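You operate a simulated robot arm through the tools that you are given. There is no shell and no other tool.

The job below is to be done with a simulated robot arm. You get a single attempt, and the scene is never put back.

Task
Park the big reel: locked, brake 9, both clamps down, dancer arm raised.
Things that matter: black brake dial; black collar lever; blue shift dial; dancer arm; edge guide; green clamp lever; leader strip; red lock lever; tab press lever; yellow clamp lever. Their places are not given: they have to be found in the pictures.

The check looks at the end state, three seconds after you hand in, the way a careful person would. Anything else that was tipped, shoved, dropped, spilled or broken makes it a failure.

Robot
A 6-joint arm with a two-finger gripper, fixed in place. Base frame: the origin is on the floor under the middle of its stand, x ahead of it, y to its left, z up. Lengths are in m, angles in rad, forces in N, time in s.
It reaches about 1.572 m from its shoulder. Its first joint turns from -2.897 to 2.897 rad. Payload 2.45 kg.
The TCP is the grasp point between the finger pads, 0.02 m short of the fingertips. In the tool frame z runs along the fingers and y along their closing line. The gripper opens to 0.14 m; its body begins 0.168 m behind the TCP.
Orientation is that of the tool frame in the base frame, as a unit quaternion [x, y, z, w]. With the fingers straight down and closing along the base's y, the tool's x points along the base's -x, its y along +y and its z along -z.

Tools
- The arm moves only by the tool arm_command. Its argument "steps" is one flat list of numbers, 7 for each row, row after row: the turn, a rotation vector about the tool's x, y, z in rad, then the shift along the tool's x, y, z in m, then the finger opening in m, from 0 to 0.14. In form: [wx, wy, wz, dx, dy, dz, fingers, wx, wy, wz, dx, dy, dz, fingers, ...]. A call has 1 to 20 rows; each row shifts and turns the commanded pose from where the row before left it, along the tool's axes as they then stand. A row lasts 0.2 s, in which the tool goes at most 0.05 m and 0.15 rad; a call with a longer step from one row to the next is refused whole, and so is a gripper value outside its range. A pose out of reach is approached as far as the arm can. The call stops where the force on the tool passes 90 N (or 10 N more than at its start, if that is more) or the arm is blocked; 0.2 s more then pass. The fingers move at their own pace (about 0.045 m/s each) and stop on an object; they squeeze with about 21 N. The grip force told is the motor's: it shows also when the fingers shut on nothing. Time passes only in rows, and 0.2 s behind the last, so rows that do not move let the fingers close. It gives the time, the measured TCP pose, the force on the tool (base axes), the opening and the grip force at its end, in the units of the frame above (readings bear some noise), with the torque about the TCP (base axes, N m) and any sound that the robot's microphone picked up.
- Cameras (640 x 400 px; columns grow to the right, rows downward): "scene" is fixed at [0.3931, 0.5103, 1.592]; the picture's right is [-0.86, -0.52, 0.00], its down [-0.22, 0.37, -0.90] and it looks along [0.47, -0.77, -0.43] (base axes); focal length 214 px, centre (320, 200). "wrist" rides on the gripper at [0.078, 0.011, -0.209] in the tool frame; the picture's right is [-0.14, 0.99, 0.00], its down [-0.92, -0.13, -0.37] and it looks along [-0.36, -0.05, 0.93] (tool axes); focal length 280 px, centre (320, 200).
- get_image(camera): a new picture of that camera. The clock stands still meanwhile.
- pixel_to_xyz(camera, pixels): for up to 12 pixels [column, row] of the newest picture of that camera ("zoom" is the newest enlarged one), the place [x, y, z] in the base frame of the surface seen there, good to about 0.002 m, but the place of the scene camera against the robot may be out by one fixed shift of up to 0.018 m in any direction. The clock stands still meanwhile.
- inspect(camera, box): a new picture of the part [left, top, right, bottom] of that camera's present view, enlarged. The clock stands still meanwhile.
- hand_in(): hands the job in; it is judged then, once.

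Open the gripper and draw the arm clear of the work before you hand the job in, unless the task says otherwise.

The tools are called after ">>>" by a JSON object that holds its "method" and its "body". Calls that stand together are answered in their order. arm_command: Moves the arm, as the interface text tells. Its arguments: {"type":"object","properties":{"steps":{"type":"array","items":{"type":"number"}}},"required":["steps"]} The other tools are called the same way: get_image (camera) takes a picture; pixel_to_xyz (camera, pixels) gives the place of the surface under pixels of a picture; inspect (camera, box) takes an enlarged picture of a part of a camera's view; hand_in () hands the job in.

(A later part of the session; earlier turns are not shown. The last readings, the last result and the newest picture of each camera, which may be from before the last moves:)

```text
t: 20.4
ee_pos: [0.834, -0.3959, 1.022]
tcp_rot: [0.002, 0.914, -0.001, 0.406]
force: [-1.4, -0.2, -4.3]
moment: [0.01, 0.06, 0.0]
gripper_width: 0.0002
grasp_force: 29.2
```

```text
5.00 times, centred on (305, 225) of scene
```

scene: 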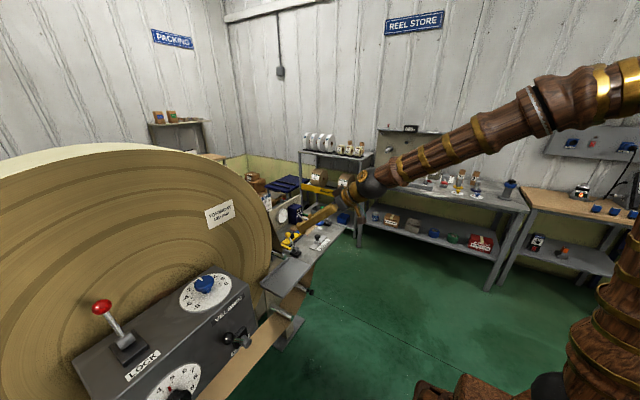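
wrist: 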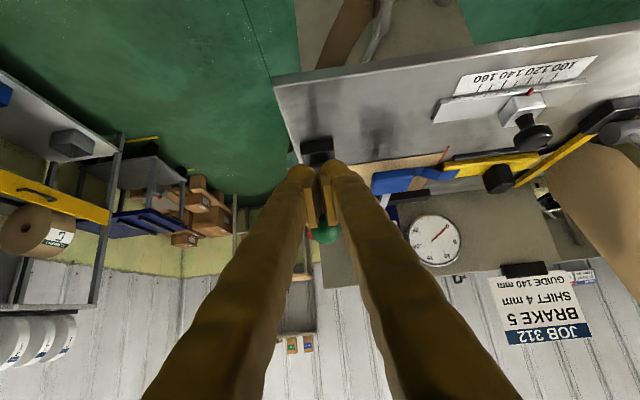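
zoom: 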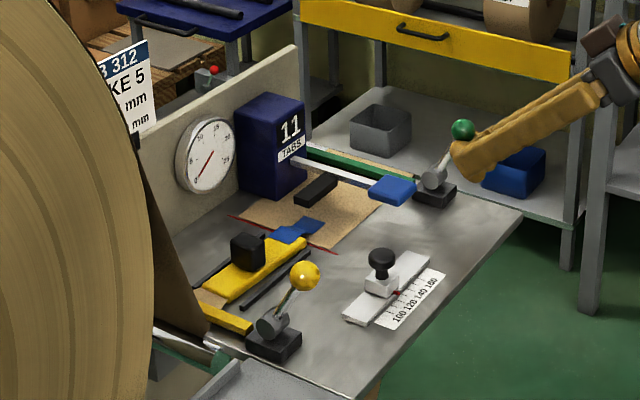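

The green lever leans to the operator side now, knob just ahead of the closed fingers. I shift slightly away and retract along the tool axis, then look.

>>> {"method": "arm_command", "body": {"steps": [0, 0, 0, 0.006, 0, -0.002, 0.0, 0, 0, 0, 0.001, 0, -0.035, 0.0, 0, 0, 0, 0, 0, -0.04, 0.0, 0, 0, 0, 0, 0, -0.04, 0.045]}}

>>> {"method": "get_image", "body": {"camera": "wrist"}}

>>> {"method": "inspect", "body": {"camera": "wrist", "box": [270, 70, 450, 200]}}

>>> {"method": "inspect", "body": {"camera": "scene", "box": [310, 190, 350, 230]}}

```text
t: 21.4
ee_pos: [0.7453, -0.3932, 1.0989]
tcp_rot: [0.0, 0.913, 0.001, 0.408]
force: [0.4, 0.3, 0.5]
moment: [0.01, -0.02, 0.0]
gripper_width: 0.0338
grasp_force: 0.1
```

```text
taken
```

wrist: 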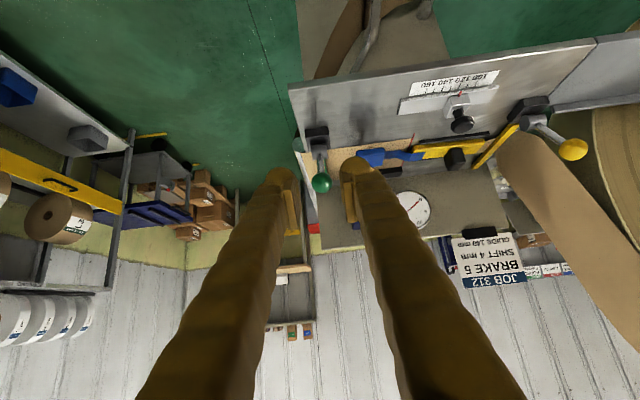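

```text
3.08 times, centred on (360, 135) of wrist
```

zoom: 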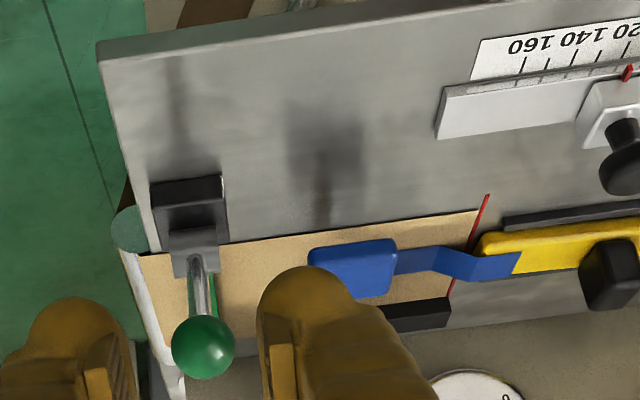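

```text
10.00 times, centred on (330, 210) of scene
```

zoom: 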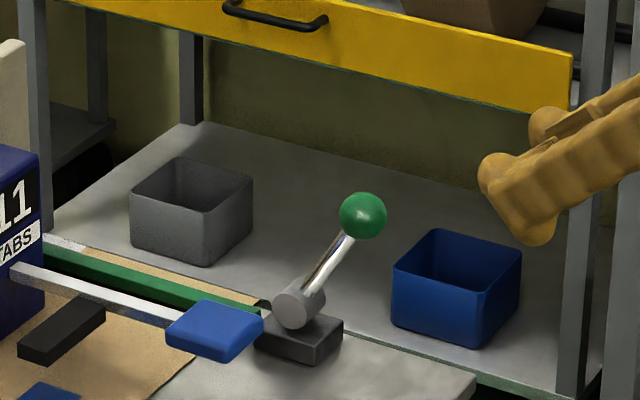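

Both levers lean toward the operator now. I measure the green knob (322,182), yellow knob (573,149) and their barrels, and bar heights.

>>> {"method": "pixel_to_xyz", "body": {"camera": "wrist", "pixels": [[321.5, 181], [318, 150], [320, 165], [573, 149], [535, 118], [552, 132], [495, 150], [324, 160], [510, 135]]}}

>>> {"method": "pixel_to_xyz", "body": {"camera": "zoom", "pixels": [[100, 260], [150, 280], [200, 297], [240, 312], [220, 280], [60, 262]]}}

```text
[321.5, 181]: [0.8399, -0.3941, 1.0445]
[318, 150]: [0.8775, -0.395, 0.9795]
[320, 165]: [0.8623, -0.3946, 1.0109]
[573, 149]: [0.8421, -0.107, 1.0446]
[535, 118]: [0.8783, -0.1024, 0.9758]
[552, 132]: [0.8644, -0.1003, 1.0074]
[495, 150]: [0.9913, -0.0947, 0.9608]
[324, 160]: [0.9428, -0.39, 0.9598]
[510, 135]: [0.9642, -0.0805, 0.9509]
```

```text
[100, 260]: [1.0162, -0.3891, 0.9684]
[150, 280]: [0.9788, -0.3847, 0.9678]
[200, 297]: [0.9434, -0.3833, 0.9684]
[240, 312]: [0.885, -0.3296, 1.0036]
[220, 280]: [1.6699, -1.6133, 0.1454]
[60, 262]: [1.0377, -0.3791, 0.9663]
```

Both bars now sit at z≈0.960 (lowered 0.010) and both levers match: clamps are down. Next I rise, reduce the tilt to ~30°, and travel toward the lock lever.

>>> {"method": "arm_command", "body": {"steps": [0, 0, 0, -0.0178, 0, -0.0403, 0.06, 0, 0, 0, -0.0178, 0, -0.0403, 0.06, 0, 0, 0, -0.0178, 0, -0.0403, 0.06, 0, 0, 0, -0.0178, 0, -0.0403, 0.06, 0, 0, 0, -0.0178, 0, -0.0403, 0.06, 0, 0, 0, -0.0178, 0, -0.0403, 0.06, 0, 0, 0, -0.0178, 0, -0.0403, 0.06, 0, 0, 0, -0.0178, 0, -0.0403, 0.06, 0, 0.1033, 0, 0, 0, 0, 0.06, 0, 0.1033, 0, 0, 0, 0, 0.06, 0, 0.1033, 0, 0, 0, 0, 0.06]}}

>>> {"method": "arm_command", "body": {"steps": [0, 0, 0, -0.0065, 0.0455, 0.0052, 0.06, 0, 0, 0, -0.0065, 0.0455, 0.0052, 0.06, 0, 0, 0, -0.0065, 0.0455, 0.0052, 0.06, 0, 0, 0, -0.0065, 0.0455, 0.0052, 0.06, 0, 0, 0, -0.0065, 0.0455, 0.0052, 0.06, 0, 0, 0, -0.0065, 0.0455, 0.0052, 0.06, 0, 0, 0, -0.0065, 0.0455, 0.0052, 0.06, 0, 0, 0, -0.0065, 0.0455, 0.0052, 0.06, 0, 0, 0, -0.0065, 0.0455, 0.0052, 0.06, 0, 0, 0, -0.0065, 0.0455, 0.0052, 0.06, 0, 0, 0, -0.0065, 0.0455, 0.0052, 0.06, 0, 0, 0, -0.0065, 0.0455, 0.0052, 0.06, 0, 0, 0, -0.0065, 0.0455, 0.0052, 0.06, 0, 0, 0, -0.0065, 0.0455, 0.0052, 0.06, 0, 0, 0, -0.0065, 0.0455, 0.0052, 0.06, 0, 0, 0, -0.0065, 0.0455, 0.0052, 0.06, 0, 0, 0, -0.0065, 0.0455, 0.0052, 0.06]}}

>>> {"method": "get_image", "body": {"camera": "wrist"}}

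>>> {"method": "get_image", "body": {"camera": "scene"}}

```text
t: 23.8
ee_pos: [0.5988, -0.3934, 1.4208]
tcp_rot: [0.0, 0.965, -0.001, 0.261]
force: [0.4, -0.1, -0.7]
moment: [-0.04, -0.02, 0.01]
gripper_width: 0.0599
grasp_force: 0.1
```

```text
t: 27.4
ee_pos: [0.7395, 0.3815, 1.4002]
tcp_rot: [0.0, 0.965, 0.0, 0.262]
force: [-0.2, -0.7, 0.6]
moment: [0.05, 0.0, 0.03]
gripper_width: 0.0601
grasp_force: 0.1
```

```text
taken
```

wrist: 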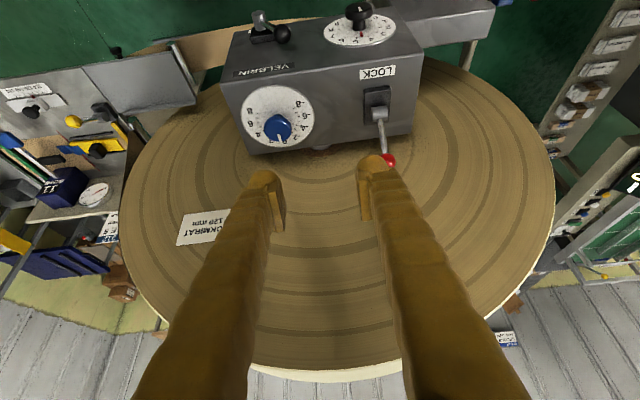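

```text
taken
```

scene: 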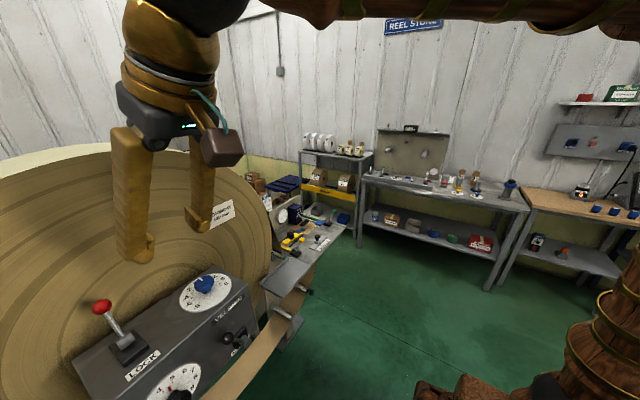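

The red knob is partly behind the right finger at (387,160). I shift +0.09 m in y to center it and measure.

>>> {"method": "arm_command", "body": {"steps": [0, 0, 0, 0, 0.045, 0, 0.06, 0, 0, 0, 0, 0.045, 0, 0.06]}}

>>> {"method": "get_image", "body": {"camera": "wrist"}}

>>> {"method": "inspect", "body": {"camera": "wrist", "box": [250, 0, 390, 180]}}

```text
t: 28.0
ee_pos: [0.7397, 0.4705, 1.4]
tcp_rot: [0.0, 0.965, 0.0, 0.262]
force: [-0.1, -1.4, 0.7]
moment: [0.03, 0.0, 0.03]
gripper_width: 0.0599
grasp_force: 0.0
```

```text
taken
```

wrist: 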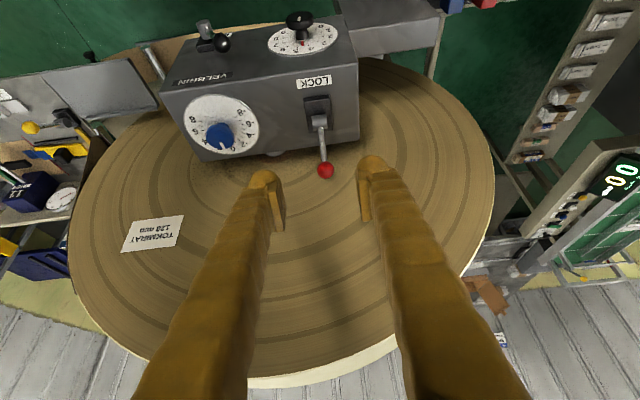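

```text
2.22 times, centred on (320, 90) of wrist
```

zoom: 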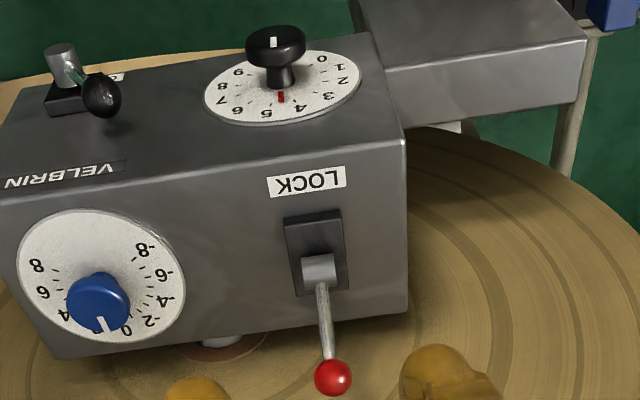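

I measure the lock lever: knob zoom (332,377), rod (325,320), barrel (320,268), base (315,230).

>>> {"method": "pixel_to_xyz", "body": {"camera": "zoom", "pixels": [[332, 377], [325, 320], [324, 300], [320, 268], [315, 225], [332, 362], [348, 377], [317, 377], [332, 392], [250, 250], [400, 300], [400, 150]]}}

```text
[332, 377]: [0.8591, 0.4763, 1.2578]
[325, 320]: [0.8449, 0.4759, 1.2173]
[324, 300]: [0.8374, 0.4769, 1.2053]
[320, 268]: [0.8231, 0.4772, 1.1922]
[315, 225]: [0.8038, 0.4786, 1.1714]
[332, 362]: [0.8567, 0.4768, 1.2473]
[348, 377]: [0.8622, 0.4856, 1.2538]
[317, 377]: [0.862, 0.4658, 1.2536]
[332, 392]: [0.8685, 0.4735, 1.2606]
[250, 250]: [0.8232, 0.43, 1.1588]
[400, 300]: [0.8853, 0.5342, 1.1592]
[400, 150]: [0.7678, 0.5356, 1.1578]
```

Lock knob center ≈(0.868,0.475,1.249), pivot ≈(0.832,0.477,1.185), leaning 29° to +x. I approach it along the tool axis and stop at pre-grasp, then advance.

>>> {"method": "arm_command", "body": {"steps": [0, 0, 0, -0.0085, 0.0011, 0.0338, 0.055, 0, 0, 0, -0.0085, 0.0011, 0.0338, 0.055, 0, 0, 0, -0.0085, 0.0011, 0.0338, 0.055, 0, 0, 0, -0.0085, 0.0011, 0.0338, 0.055]}}

>>> {"method": "get_image", "body": {"camera": "wrist"}}

>>> {"method": "get_image", "body": {"camera": "scene"}}

```text
t: 29.0
ee_pos: [0.838, 0.4752, 1.2991]
tcp_rot: [0.0, 0.965, 0.0, 0.262]
force: [-0.9, 0.3, 0.2]
moment: [0.03, 0.01, -0.01]
gripper_width: 0.055
grasp_force: 0.1
```

```text
taken
```

wrist: 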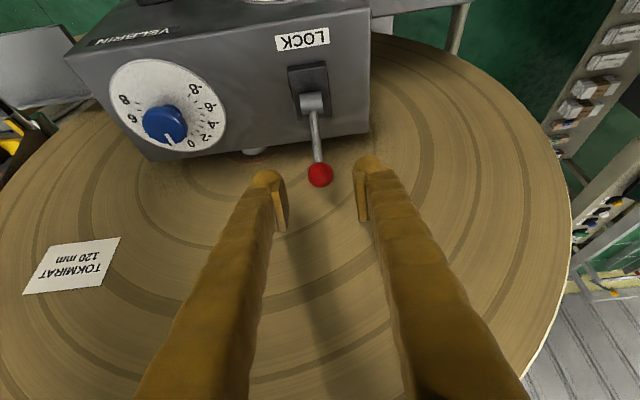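

```text
taken
```

scene: 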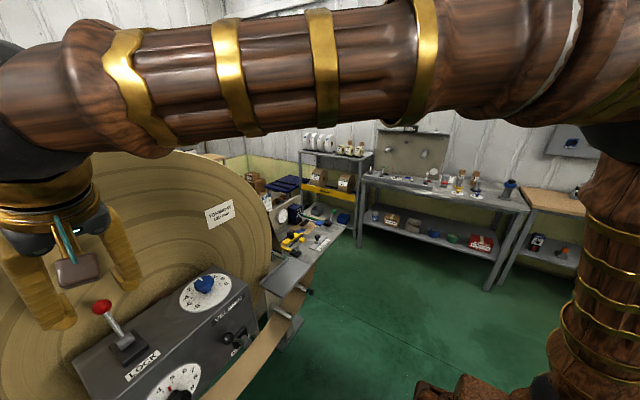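

The red knob is centered between the fingers at (320,174). I re-measure it before the last advance.

>>> {"method": "pixel_to_xyz", "body": {"camera": "wrist", "pixels": [[320, 174], [312, 174], [328, 174], [312, 105], [315, 130]]}}

```text
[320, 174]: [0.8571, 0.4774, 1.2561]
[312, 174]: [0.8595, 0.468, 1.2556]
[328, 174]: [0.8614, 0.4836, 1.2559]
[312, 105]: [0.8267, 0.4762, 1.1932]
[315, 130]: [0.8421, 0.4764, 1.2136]
```

Center estimate (0.866,0.476,1.247). I advance 0.059 m and close on the knob.

>>> {"method": "arm_command", "body": {"steps": [0, 0, 0, 0.001, 0, 0.0296, 0.055, 0, 0, 0, 0.001, 0, 0.0296, 0.055, 0, 0, 0, 0, 0, 0, 0.055, 0, 0, 0, 0, 0, 0, 0.0, 0, 0, 0, 0, 0, 0, 0.0, 0, 0, 0, 0, 0, 0, 0.0]}}

```text
t: 30.4
ee_pos: [0.8667, 0.4743, 1.2475]
tcp_rot: [-0.001, 0.965, 0.0, 0.263]
force: [2.1, 10.0, -1.5]
moment: [-0.02, -0.2, -0.03]
gripper_width: 0.0214
grasp_force: 28.7
```

Gripped (0.0214). I sweep the lock lever along its arc toward -x, first three steps.

>>> {"method": "arm_command", "body": {"steps": [0, 0, 0, 0.0071, 0, -0.0104, 0.0, 0, 0, 0, 0.0088, 0, -0.0089, 0.0, 0, 0, 0, 0.0102, 0, -0.0072, 0.0]}}

>>> {"method": "get_image", "body": {"camera": "wrist"}}

```text
t: 31.2
ee_pos: [0.8308, 0.4751, 1.2579]
tcp_rot: [0.0, 0.965, 0.0, 0.262]
force: [15.0, 21.6, -3.7]
moment: [-0.11, -1.02, 0.14]
gripper_width: 0.0215
grasp_force: 45.1
```

```text
taken
```

wrist: 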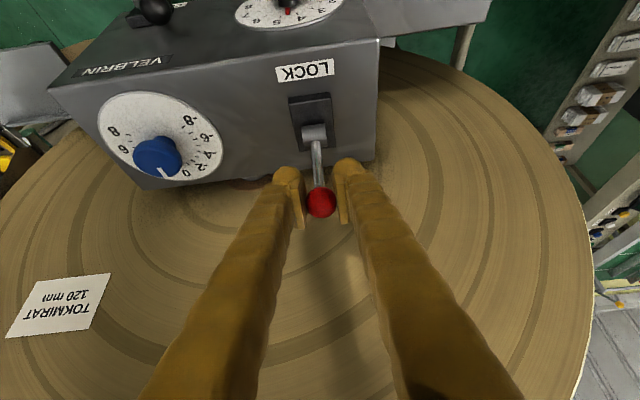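

The lever follows with the same ~15 N resistance. I continue the second half.

>>> {"method": "arm_command", "body": {"steps": [0, 0, 0, 0.0114, 0.001, -0.0054, 0.0, 0, 0, 0, 0.012, 0, -0.0033, 0.0, 0, 0, 0, 0.0125, 0, -0.0012, 0.0, 0, 0, 0, 0.0063, 0, 0.0003, 0.0]}}

>>> {"method": "get_image", "body": {"camera": "wrist"}}

```text
t: 32.2
ee_pos: [0.7885, 0.474, 1.2467]
tcp_rot: [0.0, 0.965, 0.001, 0.263]
force: [1.9, 6.7, 29.3]
moment: [-0.02, -1.41, 0.03]
gripper_width: 0.0212
grasp_force: 44.5
```

```text
taken
```

wrist: 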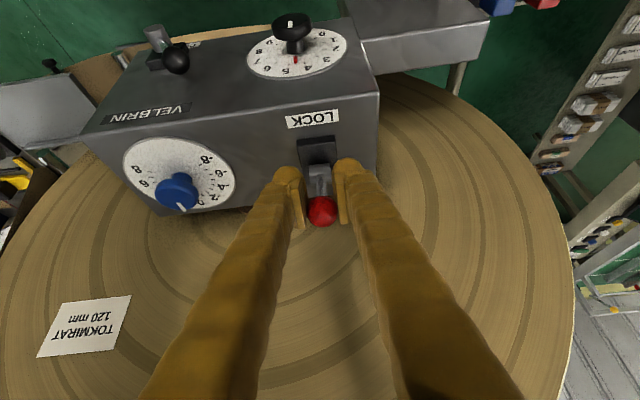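

Lever is at about -35° with rising force. A last few degrees of push to be sure it's at its stop, then release.

>>> {"method": "arm_command", "body": {"steps": [0, 0, 0, 0.005, 0, 0.0003, 0.0]}}

```text
t: 32.6
ee_pos: [0.785, 0.4745, 1.242]
tcp_rot: [0.0, 0.965, 0.0, 0.263]
force: [-1.4, 2.5, 27.9]
moment: [-0.02, -1.37, 0.09]
gripper_width: 0.0211
grasp_force: 45.0
```

Still ~28 N. One more small push, reading the force.

>>> {"method": "arm_command", "body": {"steps": [0, 0, 0, 0.005, 0, 0.001, 0.0]}}

>>> {"method": "inspect", "body": {"camera": "wrist", "box": [260, 100, 390, 250]}}

```text
t: 33.0
ee_pos: [0.7816, 0.4752, 1.2381]
tcp_rot: [0.0, 0.965, -0.001, 0.262]
force: [1.4, 1.3, 27.3]
moment: [0.02, -1.41, 0.0]
gripper_width: 0.0212
grasp_force: 44.7
```

```text
2.67 times, centred on (325, 175) of wrist
```

zoom: 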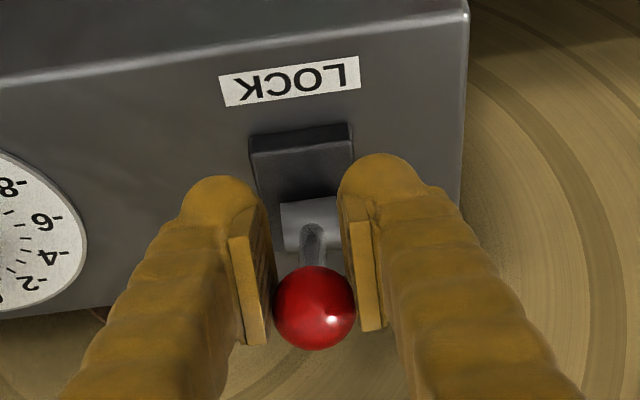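

The ball is starting to slide in the grip, so it is at its stop. I open and retract along the tool axis.

>>> {"method": "arm_command", "body": {"steps": [0, 0, 0, -0.004, 0, 0, 0.0, 0, 0, 0, 0, 0, 0, 0.055, 0, 0, 0, 0, 0, 0, 0.055, 0, 0, 0, 0, 0, -0.03, 0.055, 0, 0, 0, 0, 0, -0.04, 0.055, 0, 0, 0, 0, 0, -0.04, 0.055]}}

>>> {"method": "get_image", "body": {"camera": "wrist"}}

>>> {"method": "inspect", "body": {"camera": "scene", "box": [60, 260, 280, 400]}}

```text
t: 34.4
ee_pos: [0.7291, 0.4747, 1.3345]
tcp_rot: [0.0, 0.965, 0.0, 0.261]
force: [-0.3, 1.1, 0.0]
moment: [-0.01, -0.01, 0.0]
gripper_width: 0.0551
grasp_force: 0.1
```

```text
taken
```

wrist: 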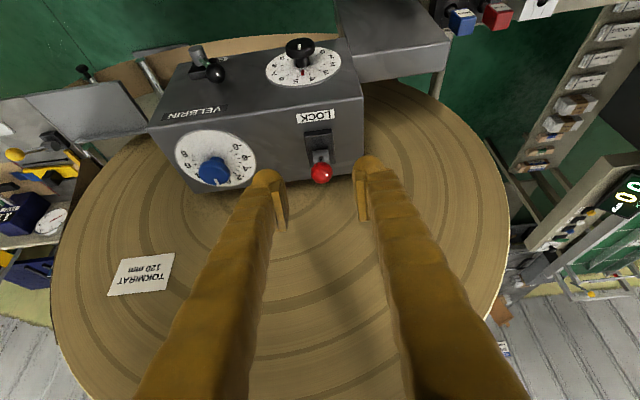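

```text
2.86 times, centred on (170, 330) of scene
```

zoom: 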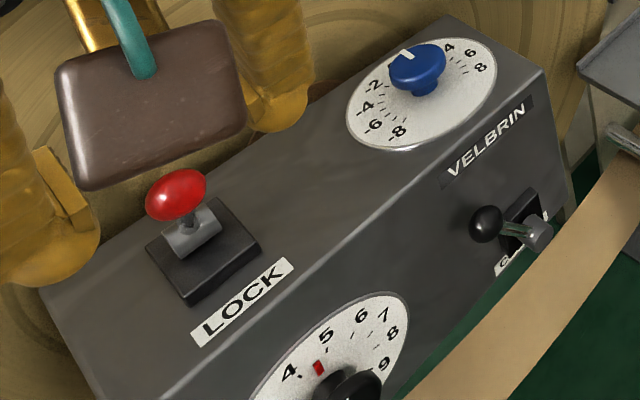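

The lock lever now leans to the label side. The black dancer knob appears at (82,70), so the web/dancer may have moved; I zoom there and measure the lock lever.

>>> {"method": "pixel_to_xyz", "body": {"camera": "wrist", "pixels": [[321, 173], [321, 155], [82, 69], [90, 75], [150, 75], [120, 60], [150, 50], [220, 40], [321, 163]]}}

>>> {"method": "inspect", "body": {"camera": "wrist", "box": [0, 20, 240, 180]}}

>>> {"method": "inspect", "body": {"camera": "scene", "box": [190, 220, 350, 400]}}

```text
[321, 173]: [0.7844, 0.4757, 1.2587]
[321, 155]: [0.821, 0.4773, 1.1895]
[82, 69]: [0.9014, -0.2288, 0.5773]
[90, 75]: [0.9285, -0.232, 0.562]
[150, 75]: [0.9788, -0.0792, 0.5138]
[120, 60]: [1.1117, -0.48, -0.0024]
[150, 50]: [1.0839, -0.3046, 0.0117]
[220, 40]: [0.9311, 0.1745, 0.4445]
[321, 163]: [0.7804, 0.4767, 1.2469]
```

```text
2.50 times, centred on (120, 100) of wrist
```

zoom: 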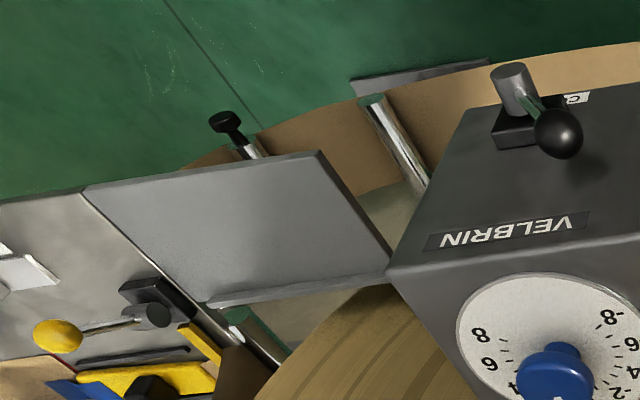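

```text
2.22 times, centred on (270, 310) of scene
```

zoom: 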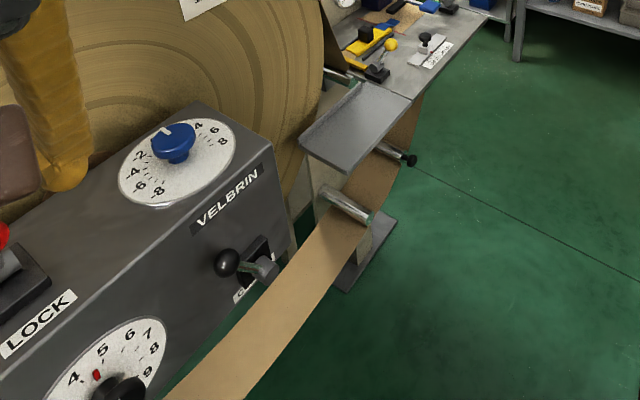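

Lock lever is thrown (knob now at x≈0.79, mirrored lean). Next the brake dial: I back off toward the middle, then turn the tool horizontal (pointing +x).

>>> {"method": "arm_command", "body": {"steps": [0, 0, 0, 0.0121, -0.0393, -0.0104, 0.08, 0, 0, 0, 0.0121, -0.0393, -0.0104, 0.08, 0, 0, 0, 0.0121, -0.0393, -0.0104, 0.08, 0, 0, 0, 0.0121, -0.0393, -0.0104, 0.08, 0, 0, 0, 0.0121, -0.0393, -0.0104, 0.08, 0, 0, 0, 0.0121, -0.0393, -0.0104, 0.08, 0, 0, 0, 0.0121, -0.0393, -0.0104, 0.08, 0, -0.1486, 0, 0, 0, 0, 0.08, 0, -0.1486, 0, 0, 0, 0, 0.08, 0, -0.1486, 0, 0, 0, 0, 0.08, 0, -0.1486, 0, 0, 0, 0, 0.08, 0, -0.1486, 0, 0, 0, 0, 0.08, 0, -0.1486, 0, 0, 0, 0, 0.08, 0, -0.1486, 0, 0, 0, 0, 0.08]}}

>>> {"method": "get_image", "body": {"camera": "scene"}}

>>> {"method": "get_image", "body": {"camera": "wrist"}}

```text
t: 37.4
ee_pos: [0.6184, 0.1999, 1.3552]
tcp_rot: [0.0, 0.707, 0.0, 0.707]
force: [0.0, 0.1, -0.1]
moment: [-0.03, 0.0, 0.03]
gripper_width: 0.0796
grasp_force: 0.0
```

```text
taken
```

scene: 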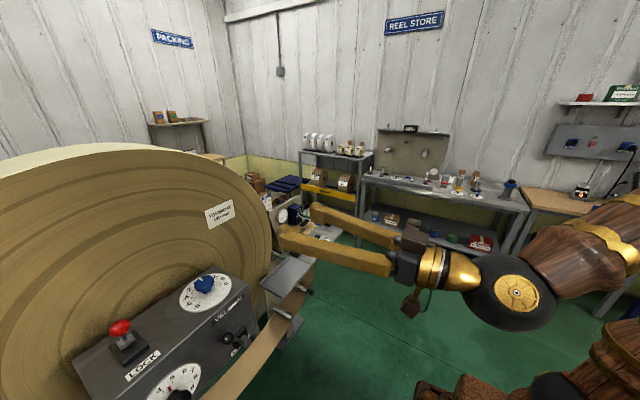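

```text
taken
```

wrist: 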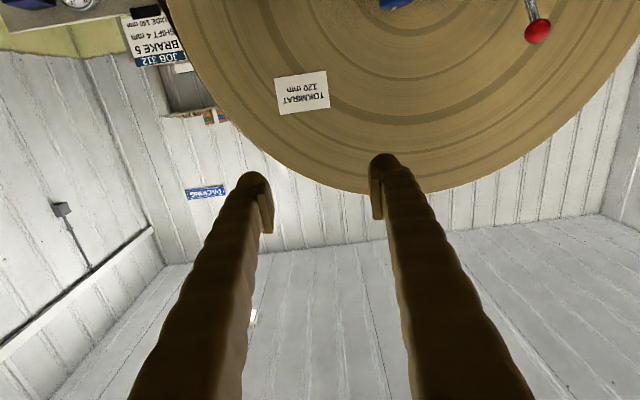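

The tool is horizontal. I lower to z≈1.06 and move to y≈0.40 in front of the dial, still at x≈0.62.

>>> {"method": "arm_command", "body": {"steps": [0, 0, 0, 0.042, 0, 0, 0.08, 0, 0, 0, 0.042, 0, 0, 0.08, 0, 0, 0, 0.042, 0, 0, 0.08, 0, 0, 0, 0.042, 0, 0, 0.08, 0, 0, 0, 0.042, 0, 0, 0.08, 0, 0, 0, 0.042, 0, 0, 0.08, 0, 0, 0, 0.042, 0, 0, 0.08, 0, 0, 0, 0, 0.04, -0.006, 0.08, 0, 0, 0, 0, 0.04, -0.006, 0.08, 0, 0, 0, 0, 0.04, -0.006, 0.08, 0, 0, 0, 0, 0.04, -0.006, 0.08, 0, 0, 0, 0, 0.04, -0.006, 0.08]}}

>>> {"method": "get_image", "body": {"camera": "wrist"}}

>>> {"method": "get_image", "body": {"camera": "scene"}}

```text
t: 40.0
ee_pos: [0.6621, 0.4545, 1.1207]
tcp_rot: [0.0, 0.708, 0.0, 0.707]
force: [0.2, -0.2, -1.2]
moment: [0.02, -0.03, -0.01]
gripper_width: 0.0804
grasp_force: 0.1
out of reach, approached as far as the arm can: row 3, 4, 5, 6, 7
```

```text
taken
```

wrist: 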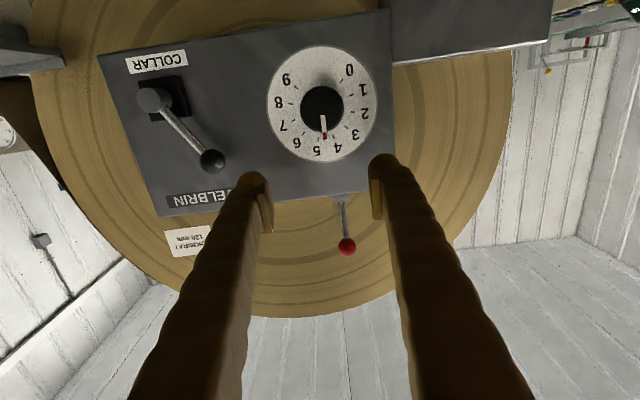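

```text
taken
```

scene: 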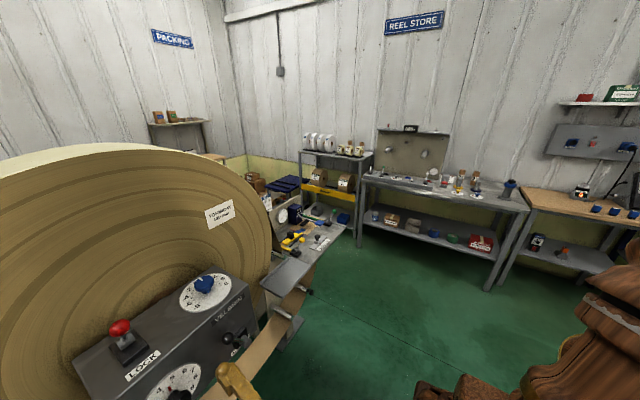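

The low pose close to the base was out of reach, but the arm ended at (0.662,0.4545,1.121) with a clean frontal view: dial center ≈(321,104). I zoom on the dial.

>>> {"method": "inspect", "body": {"camera": "wrist", "box": [255, 40, 390, 165]}}

>>> {"method": "pixel_to_xyz", "body": {"camera": "wrist", "pixels": [[322, 50], [322, 158], [269, 104], [374, 104], [322, 108], [305, 108], [339, 108], [322, 92], [322, 124], [211, 161], [160, 100], [345, 246]]}}

```text
3.20 times, centred on (322, 102) of wrist
```

zoom: 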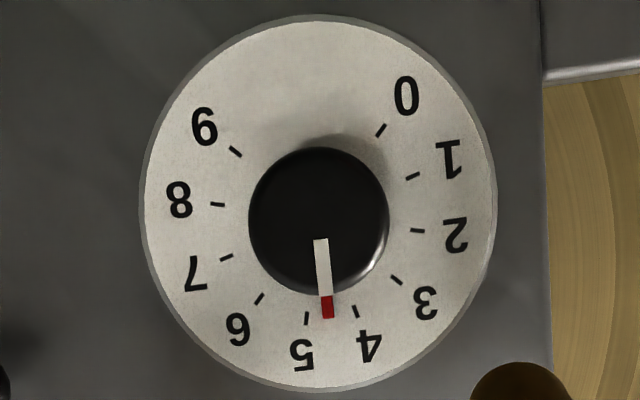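

```text
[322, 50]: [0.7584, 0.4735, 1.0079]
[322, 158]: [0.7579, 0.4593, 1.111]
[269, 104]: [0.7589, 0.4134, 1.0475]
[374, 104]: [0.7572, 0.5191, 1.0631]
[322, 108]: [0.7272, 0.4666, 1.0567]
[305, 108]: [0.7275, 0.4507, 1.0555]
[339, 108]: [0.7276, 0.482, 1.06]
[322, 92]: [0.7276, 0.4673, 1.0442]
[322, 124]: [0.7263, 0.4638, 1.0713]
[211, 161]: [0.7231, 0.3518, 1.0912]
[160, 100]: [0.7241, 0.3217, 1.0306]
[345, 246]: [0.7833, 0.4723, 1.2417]
```

The pointer (white line + red tip) turns with the knob and reads about 4.5. I get 3D points for ticks and pointer to compute the needed turn.

>>> {"method": "pixel_to_xyz", "body": {"camera": "zoom", "pixels": [[235, 151], [217, 204], [226, 257], [259, 298], [306, 318], [355, 311], [397, 280], [380, 130], [328, 307], [320, 242], [325, 288], [318, 220]]}}

```text
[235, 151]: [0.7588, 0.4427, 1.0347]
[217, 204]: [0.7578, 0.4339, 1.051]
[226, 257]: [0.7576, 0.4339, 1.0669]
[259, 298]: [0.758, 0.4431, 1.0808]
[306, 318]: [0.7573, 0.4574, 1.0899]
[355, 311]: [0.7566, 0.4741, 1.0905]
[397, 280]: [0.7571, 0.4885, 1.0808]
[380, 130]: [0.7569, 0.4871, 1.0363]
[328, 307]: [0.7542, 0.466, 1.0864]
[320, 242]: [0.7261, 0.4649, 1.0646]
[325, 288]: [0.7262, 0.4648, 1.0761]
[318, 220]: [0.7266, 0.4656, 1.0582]
```

Ticks show 30° per unit with 4.5 at the top, so pointer is at 4.5 and 9 lies 135° clockwise (positive about tool z). I pre-roll the tool by -1.18 rad, and align with the dial axis (y≈0.465, z≈1.0585).

>>> {"method": "arm_command", "body": {"steps": [0, 0, -0.1475, 0, 0, 0, 0.08, 0, 0, -0.1475, 0, 0, 0, 0.08, 0, 0, -0.1475, 0, 0, 0, 0.08, 0, 0, -0.1475, 0, 0, 0, 0.08, 0, 0, -0.1475, 0, 0, 0, 0.08, 0, 0, -0.1475, 0, 0, 0, 0.08, 0, 0, -0.1475, 0, 0, 0, 0.08, 0, 0, -0.1475, 0, 0, 0, 0.08]}}

```text
t: 41.8
ee_pos: [0.6631, 0.4536, 1.1202]
tcp_rot: [-0.396, 0.587, -0.394, 0.587]
force: [0.2, 0.5, -0.1]
moment: [0.04, -0.01, -0.01]
gripper_width: 0.0798
grasp_force: 0.0
```

Roll done (closing axis now (0,0.38,-0.93)). I shift to the dial axis and check the view.

>>> {"method": "arm_command", "body": {"steps": [0, 0, 0, 0.0068, 0.031, 0, 0.08, 0, 0, 0, 0.0068, 0.031, 0, 0.08]}}

>>> {"method": "get_image", "body": {"camera": "wrist"}}

```text
t: 42.4
ee_pos: [0.6624, 0.4658, 1.058]
tcp_rot: [-0.393, 0.588, -0.394, 0.587]
force: [0.2, 0.3, -0.3]
moment: [0.02, -0.06, 0.01]
gripper_width: 0.0801
grasp_force: 0.0
```

```text
taken
```

wrist: 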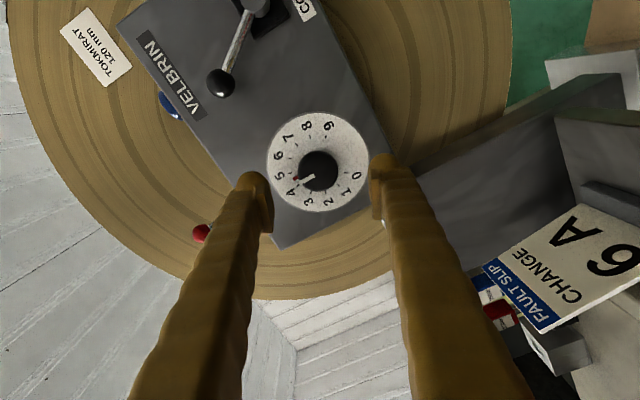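

The knob sits centered between the fingers at (318,171). I check how near the neighboring sign (570,260) and gray box (500,150) are, plus re-measure the knob.

>>> {"method": "pixel_to_xyz", "body": {"camera": "wrist", "pixels": [[570, 260], [500, 290], [630, 300], [450, 170], [590, 110], [640, 80], [318, 171], [303, 171], [333, 171], [318, 157], [318, 186], [220, 85]]}}

```text
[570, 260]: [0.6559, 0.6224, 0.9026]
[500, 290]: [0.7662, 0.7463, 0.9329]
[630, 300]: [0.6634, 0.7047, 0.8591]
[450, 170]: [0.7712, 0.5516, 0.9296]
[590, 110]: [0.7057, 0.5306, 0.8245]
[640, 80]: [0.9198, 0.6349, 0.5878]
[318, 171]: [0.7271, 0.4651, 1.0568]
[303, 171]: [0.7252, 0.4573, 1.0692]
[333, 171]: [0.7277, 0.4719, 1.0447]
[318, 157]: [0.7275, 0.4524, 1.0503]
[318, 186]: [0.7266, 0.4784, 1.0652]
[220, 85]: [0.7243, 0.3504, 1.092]
```

Sign and gray box are well clear. The knob center (0.465,1.0575) matches the TCP; I advance 0.064 m and close the fingers.

>>> {"method": "arm_command", "body": {"steps": [0, 0, 0, 0, 0, 0.032, 0.08, 0, 0, 0, 0, 0, 0.032, 0.08, 0, 0, 0, 0, 0, 0, 0.08, 0, 0, 0, 0, 0, 0, 0.0, 0, 0, 0, 0, 0, 0, 0.0, 0, 0, 0, 0, 0, 0, 0.0, 0, 0, 0, 0, 0, 0, 0.0]}}

>>> {"method": "get_image", "body": {"camera": "wrist"}}

```text
t: 44.0
ee_pos: [0.727, 0.4647, 1.0595]
tcp_rot: [-0.391, 0.588, -0.393, 0.589]
force: [44.1, -16.3, 41.2]
moment: [0.01, 0.12, 0.0]
gripper_width: 0.0403
grasp_force: 37.3
```

```text
taken
```

wrist: 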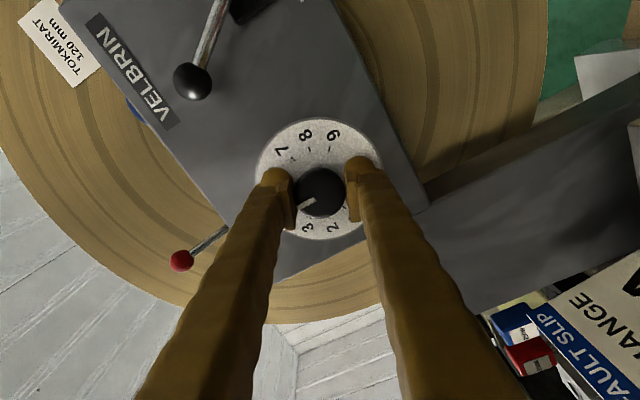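

The knob is held (0.0403), but there is ~45 N preload along the closing axis and ~44 N along x. I relax with small shifts (tool y -0.002, z +0.002).

>>> {"method": "arm_command", "body": {"steps": [0, 0, 0, 0, -0.0015, 0.0015, 0.0, 0, 0, 0, 0, 0, 0, 0.0]}}

```text
t: 44.6
ee_pos: [0.7296, 0.464, 1.0589]
tcp_rot: [-0.391, 0.588, -0.394, 0.588]
force: [66.4, -15.6, 48.8]
moment: [-0.02, 0.26, 0.11]
gripper_width: 0.0397
grasp_force: 45.1
```

The preload persists, so I reopen, shift by about 1.3 mm along the closing axis and slightly back in x, then read the free force and re-grip.

>>> {"method": "arm_command", "body": {"steps": [0, 0, 0, 0, 0, 0, 0.06, 0, 0, 0, 0, 0, 0, 0.06, 0, 0, 0, -0.0003, -0.0013, -0.001, 0.06, 0, 0, 0, 0, 0, 0, 0.06]}}

>>> {"method": "inspect", "body": {"camera": "wrist", "box": [230, 110, 410, 260]}}

```text
t: 45.6
ee_pos: [0.7266, 0.4645, 1.0587]
tcp_rot: [-0.393, 0.588, -0.394, 0.587]
force: [-0.2, -0.1, 1.0]
moment: [0.0, 0.0, -0.01]
gripper_width: 0.0602
grasp_force: 0.1
```

```text
2.67 times, centred on (320, 185) of wrist
```

zoom: 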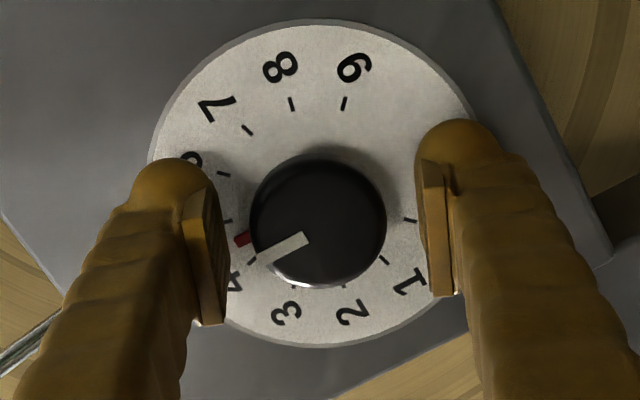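

Free force is zero at (0.7266,0.4645,1.0587); the knob appears ~2 mm toward the left finger. I shift -0.0015 along tool y and re-grip.

>>> {"method": "arm_command", "body": {"steps": [0, 0, 0, 0, -0.0015, 0, 0.06, 0, 0, 0, 0, 0, 0, 0.0, 0, 0, 0, 0, 0, 0, 0.0, 0, 0, 0, 0, 0, 0, 0.0]}}

```text
t: 46.6
ee_pos: [0.7288, 0.4647, 1.0605]
tcp_rot: [-0.394, 0.589, -0.393, 0.586]
force: [45.2, 12.3, -19.4]
moment: [0.01, -0.11, 0.0]
gripper_width: 0.0399
grasp_force: 38.9
```

Lateral force is now small (~23 N opposite). I nudge +0.0005 in tool y and +0.002 in tool z, then check the axial force.

>>> {"method": "arm_command", "body": {"steps": [0, 0, 0, 0, 0.0005, 0.002, 0.0, 0, 0, 0, 0, 0, 0, 0.0]}}

```text
t: 47.2
ee_pos: [0.7301, 0.4649, 1.0597]
tcp_rot: [-0.393, 0.589, -0.393, 0.587]
force: [51.7, 13.6, -26.6]
moment: [-0.04, -0.04, 0.0]
gripper_width: 0.039
grasp_force: 45.5
```

The knob head seems tapered (axial pull stays ~50 N), which is tolerable. I correct +0.001 along tool y and try a first small turn of 0.2 rad.

>>> {"method": "arm_command", "body": {"steps": [0, 0, 0, 0, 0.001, 0, 0.0, 0, 0, 0.1, 0, 0, 0, 0.0, 0, 0, 0.1, 0, 0, 0, 0.0]}}

>>> {"method": "inspect", "body": {"camera": "wrist", "box": [230, 110, 410, 260]}}

```text
t: 48.0
ee_pos: [0.7303, 0.4638, 1.06]
tcp_rot: [-0.333, 0.624, -0.333, 0.624]
force: [62.6, 8.0, -22.0]
moment: [0.03, -0.11, -0.16]
gripper_width: 0.0389
grasp_force: 45.4
```

```text
2.67 times, centred on (320, 185) of wrist
```

zoom: 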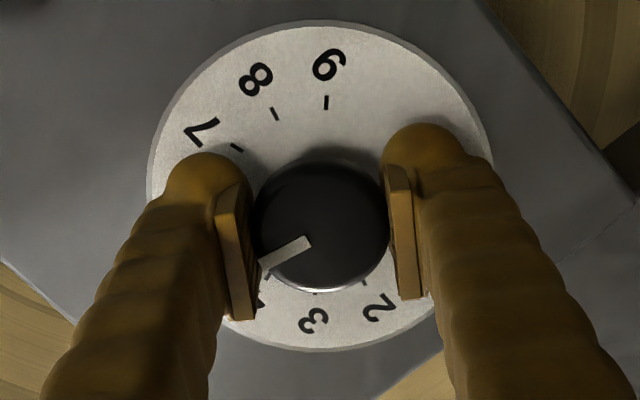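

The knob turns with the gripper (pointer fixed in the picture while the plate rotated). I continue by 0.99 rad.

>>> {"method": "arm_command", "body": {"steps": [0, 0, 0.11, 0, 0, 0, 0.0, 0, 0, 0.11, 0, 0, 0, 0.0, 0, 0, 0.11, 0, 0, 0, 0.0, 0, 0, 0.11, 0, 0, 0, 0.0, 0, 0, 0.11, 0, 0, 0, 0.0, 0, 0, 0.11, 0, 0, 0, 0.0, 0, 0, 0.11, 0, 0, 0, 0.0, 0, 0, 0.11, 0, 0, 0, 0.0, 0, 0, 0.11, 0, 0, 0, 0.0]}}

>>> {"method": "inspect", "body": {"camera": "wrist", "box": [230, 110, 410, 260]}}

```text
t: 49.3
ee_pos: [0.7308, 0.4639, 1.0597]
tcp_rot: [-0.14, 0.694, -0.142, 0.692]
force: [34.8, 7.6, -9.2]
moment: [-0.02, 0.03, -0.01]
gripper_width: 0.0388
grasp_force: 45.0
stopped in row 6: the force on the tool passed its limit at 91 N (the readings are from after the stop); the commanded pose is now the measured one
```

```text
2.67 times, centred on (320, 185) of wrist
```

zoom: 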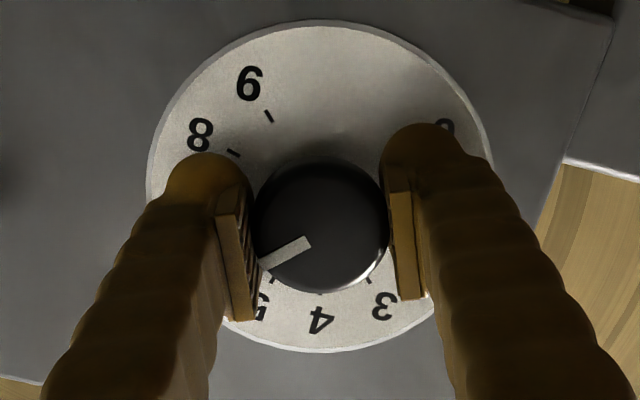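

Stopped on the force limit (91 N) but knob turned with it (now about 5.9). Forces relaxed to ~36 N; I continue in shorter chunks.

>>> {"method": "arm_command", "body": {"steps": [0, 0, 0.1, 0, 0, 0, 0.0, 0, 0, 0.1, 0, 0, 0, 0.0, 0, 0, 0.1, 0, 0, 0, 0.0, 0, 0, 0.1, 0, 0, 0, 0.0]}}

```text
t: 50.3
ee_pos: [0.7309, 0.4654, 1.06]
tcp_rot: [0.0, 0.708, 0.0, 0.707]
force: [83.0, 21.5, -15.3]
moment: [0.03, 0.31, 1.4]
gripper_width: 0.0384
grasp_force: 45.1
```

Roll is now 0 (pointer ~6.75); axial pull rose to 83 N. I relax with +0.0015 along tool z and +0.0005 tool y while turning on.

>>> {"method": "arm_command", "body": {"steps": [0, 0, 0, 0, 0.0006, 0.0018, 0.0, 0, 0, 0.1, 0, 0, 0.0002, 0.0, 0, 0, 0.1, 0, 0, 0.0002, 0.0]}}

>>> {"method": "inspect", "body": {"camera": "wrist", "box": [230, 110, 410, 260]}}

```text
t: 51.1
ee_pos: [0.7314, 0.4651, 1.06]
tcp_rot: [0.069, 0.706, 0.067, 0.702]
force: [-15.8, 4.3, -21.5]
moment: [0.0, 0.09, 1.05]
gripper_width: 0.0384
grasp_force: 44.8
```

```text
2.67 times, centred on (320, 185) of wrist
```

zoom: 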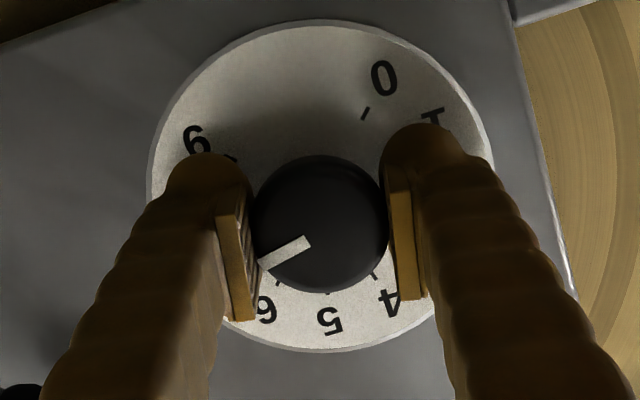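

Force now low; pointer ≈7.1. I continue with 0.4 rad more.

>>> {"method": "arm_command", "body": {"steps": [0, 0, 0.1, 0, 0, 0, 0.0, 0, 0, 0.1, 0, 0, 0, 0.0, 0, 0, 0.1, 0, 0, 0, 0.0, 0, 0, 0.1, 0, 0, 0, 0.0]}}

```text
t: 51.5
ee_pos: [0.735, 0.4611, 1.0753]
tcp_rot: [0.098, 0.707, 0.071, 0.697]
force: [-16.1, -41.3, 28.8]
moment: [-0.53, 0.72, -0.28]
gripper_width: 0.0379
grasp_force: 44.6
out of reach, approached as far as the arm can: row 1, 2
stopped in row 2: the force on the tool passed its limit at 119 N (the readings are from after the stop); the commanded pose is now the measured one
```

The roll hit a reach limit and the tool was displaced (z 1.075). I stop and look at both views before doing anything.

>>> {"method": "get_image", "body": {"camera": "wrist"}}

>>> {"method": "inspect", "body": {"camera": "wrist", "box": [230, 100, 410, 260]}}

>>> {"method": "get_image", "body": {"camera": "scene"}}

```text
taken
```

wrist: 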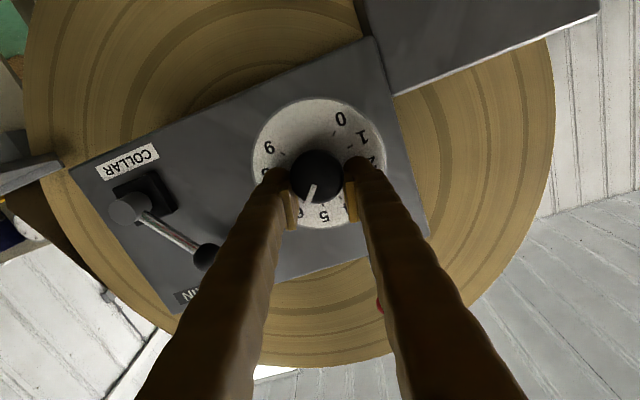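

```text
2.50 times, centred on (320, 180) of wrist
```

zoom: 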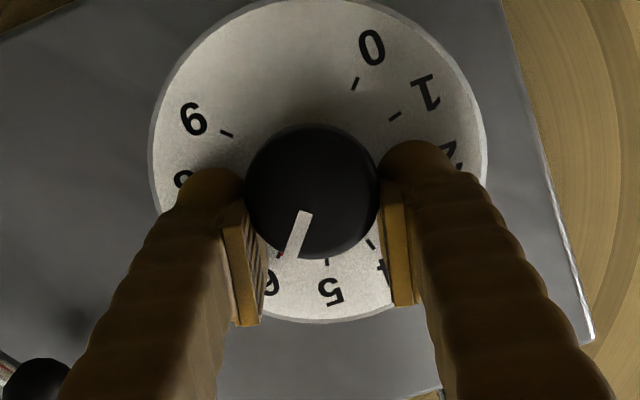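

```text
taken
```

scene: 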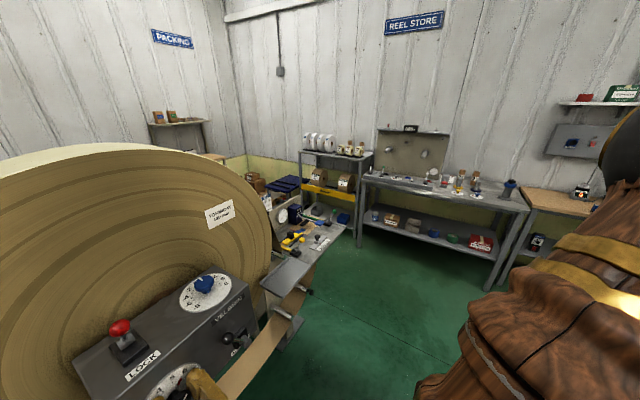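

The fingers slipped on the knob (pointer now about 5.9); roll limit is near +0.2 rad. I open, back out straight along -x, and then re-plan with a more negative roll.

>>> {"method": "arm_command", "body": {"steps": [0, 0, 0, 0, 0, 0, 0.08, 0, 0, 0, 0, 0, 0, 0.08, 0, 0, 0, 0, 0, 0, 0.08, 0, 0, 0, 0, 0, -0.03, 0.08, 0, 0, 0, 0, 0, -0.035, 0.08]}}

>>> {"method": "get_image", "body": {"camera": "wrist"}}

```text
t: 52.7
ee_pos: [0.6687, 0.4662, 1.0753]
tcp_rot: [0.094, 0.709, 0.069, 0.695]
force: [0.1, 0.7, -0.5]
moment: [-0.01, 0.02, -0.01]
gripper_width: 0.08
grasp_force: 0.1
```

```text
taken
```

wrist: 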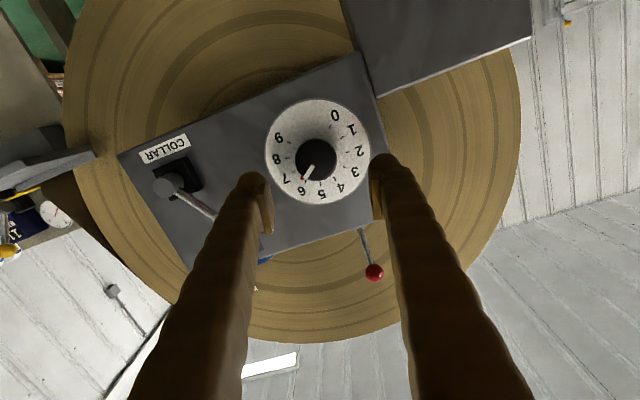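

Dial now reads about 6.6. I correct the slight tilt and roll back by about -1.63 rad while clear of the knob.

>>> {"method": "arm_command", "body": {"steps": [-0.037, -0.015, 0, 0, 0, 0, 0.08, 0, 0, -0.148, 0, 0, 0, 0.08, 0, 0, -0.148, 0, 0, 0, 0.08, 0, 0, -0.148, 0, 0, 0, 0.08, 0, 0, -0.148, 0, 0, 0, 0.08, 0, 0, -0.148, 0, 0, 0, 0.08, 0, 0, -0.148, 0, 0, 0, 0.08, 0, 0, -0.148, 0, 0, 0, 0.08, 0, 0, -0.148, 0, 0, 0, 0.08, 0, 0, -0.148, 0, 0, 0, 0.08, 0, 0, -0.148, 0, 0, 0, 0.08, 0, 0, -0.148, 0, 0, 0, 0.08]}}

```text
t: 55.3
ee_pos: [0.6699, 0.4725, 1.0854]
tcp_rot: [-0.454, 0.541, -0.454, 0.543]
force: [-1.6, 0.6, -0.7]
moment: [-0.02, 0.0, -0.03]
gripper_width: 0.0798
grasp_force: 0.1
out of reach, approached as far as the arm can: row 1
```

Orientation is straight again (roll ≈ -1.395). I shift onto the dial axis (0.465, 1.060) and verify.

>>> {"method": "arm_command", "body": {"steps": [0, 0, 0, 0.0117, 0.0237, 0, 0.08, 0, 0, 0, 0, 0, 0, 0.07]}}

>>> {"method": "get_image", "body": {"camera": "wrist"}}

>>> {"method": "inspect", "body": {"camera": "wrist", "box": [230, 90, 410, 250]}}

```text
t: 55.9
ee_pos: [0.6705, 0.465, 1.0599]
tcp_rot: [-0.453, 0.542, -0.453, 0.543]
force: [0.7, -0.6, 0.3]
moment: [0.03, 0.02, 0.0]
gripper_width: 0.0701
grasp_force: 0.0
```

```text
taken
```

wrist: 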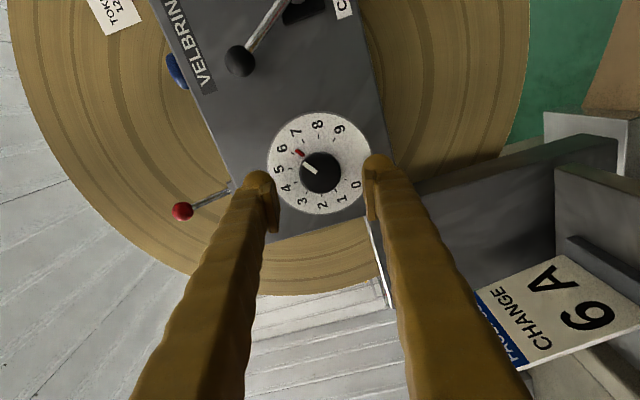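

```text
2.50 times, centred on (320, 170) of wrist
```

zoom: 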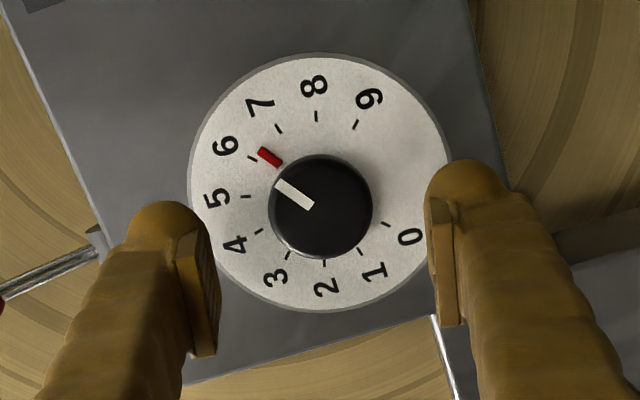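

The pointer sits just past 6. I read the marker and ticks in 3D to compute the exact remaining turn.

>>> {"method": "pixel_to_xyz", "body": {"camera": "zoom", "pixels": [[270, 158], [263, 153], [276, 162], [252, 158], [278, 128], [316, 116], [355, 124], [385, 224], [320, 206], [282, 184], [310, 204]]}}

```text
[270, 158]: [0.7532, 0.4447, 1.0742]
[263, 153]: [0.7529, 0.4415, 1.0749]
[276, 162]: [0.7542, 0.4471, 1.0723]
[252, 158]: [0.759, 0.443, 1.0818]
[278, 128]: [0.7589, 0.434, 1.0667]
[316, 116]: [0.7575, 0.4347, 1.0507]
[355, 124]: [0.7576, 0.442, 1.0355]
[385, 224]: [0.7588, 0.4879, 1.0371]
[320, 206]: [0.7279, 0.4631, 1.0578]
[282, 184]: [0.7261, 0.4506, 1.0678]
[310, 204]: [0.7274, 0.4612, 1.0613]
```

Reading ≈6.35, so about 1.39 rad more is needed. I roll back another 0.25 rad for margin, then advance to x≈0.728 and close.

>>> {"method": "arm_command", "body": {"steps": [0, 0, -0.125, 0, 0, 0, 0.07, 0, 0, -0.125, 0, 0, 0, 0.07, 0, 0, 0, 0, 0, 0.029, 0.07, 0, 0, 0, 0, 0, 0.029, 0.07, 0, 0, 0, 0, 0, 0, 0.07]}}

>>> {"method": "inspect", "body": {"camera": "wrist", "box": [230, 110, 410, 260]}}

```text
t: 57.1
ee_pos: [0.7281, 0.4662, 1.0607]
tcp_rot: [0.517, -0.481, 0.517, -0.483]
force: [1.1, 0.9, 0.0]
moment: [-0.06, 0.01, -0.02]
gripper_width: 0.0701
grasp_force: 0.0
```

```text
2.67 times, centred on (320, 185) of wrist
```

zoom: 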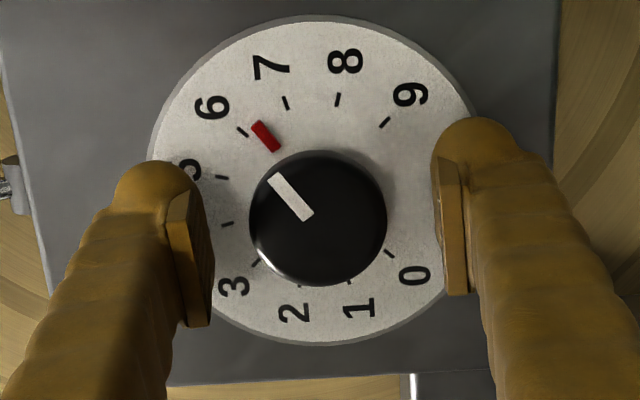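

Pads at ~205 and ~437 px, knob center at 318: well centered. I close the fingers and read forces.

>>> {"method": "arm_command", "body": {"steps": [0, 0, 0, 0, 0, 0, 0.0, 0, 0, 0, 0, 0, 0, 0.0, 0, 0, 0, 0, 0, 0, 0.0, 0, 0, 0, 0, 0, 0, 0.0]}}

```text
t: 58.1
ee_pos: [0.7291, 0.4657, 1.0593]
tcp_rot: [0.517, -0.482, 0.518, -0.483]
force: [14.4, 2.5, 7.8]
moment: [0.02, 0.85, 0.06]
gripper_width: 0.0402
grasp_force: 45.1
```

Clean grip with low preload. I turn 0.4 rad.

>>> {"method": "arm_command", "body": {"steps": [0, 0, 0.1, 0, 0, 0, 0.0, 0, 0, 0.1, 0, 0, 0, 0.0, 0, 0, 0.1, 0, 0, 0, 0.0, 0, 0, 0.1, 0, 0, 0, 0.0]}}

```text
t: 59.1
ee_pos: [0.7294, 0.4659, 1.0607]
tcp_rot: [-0.411, 0.575, -0.411, 0.576]
force: [7.0, 3.1, 8.4]
moment: [-0.01, 1.15, 0.59]
gripper_width: 0.04
grasp_force: 45.1
```

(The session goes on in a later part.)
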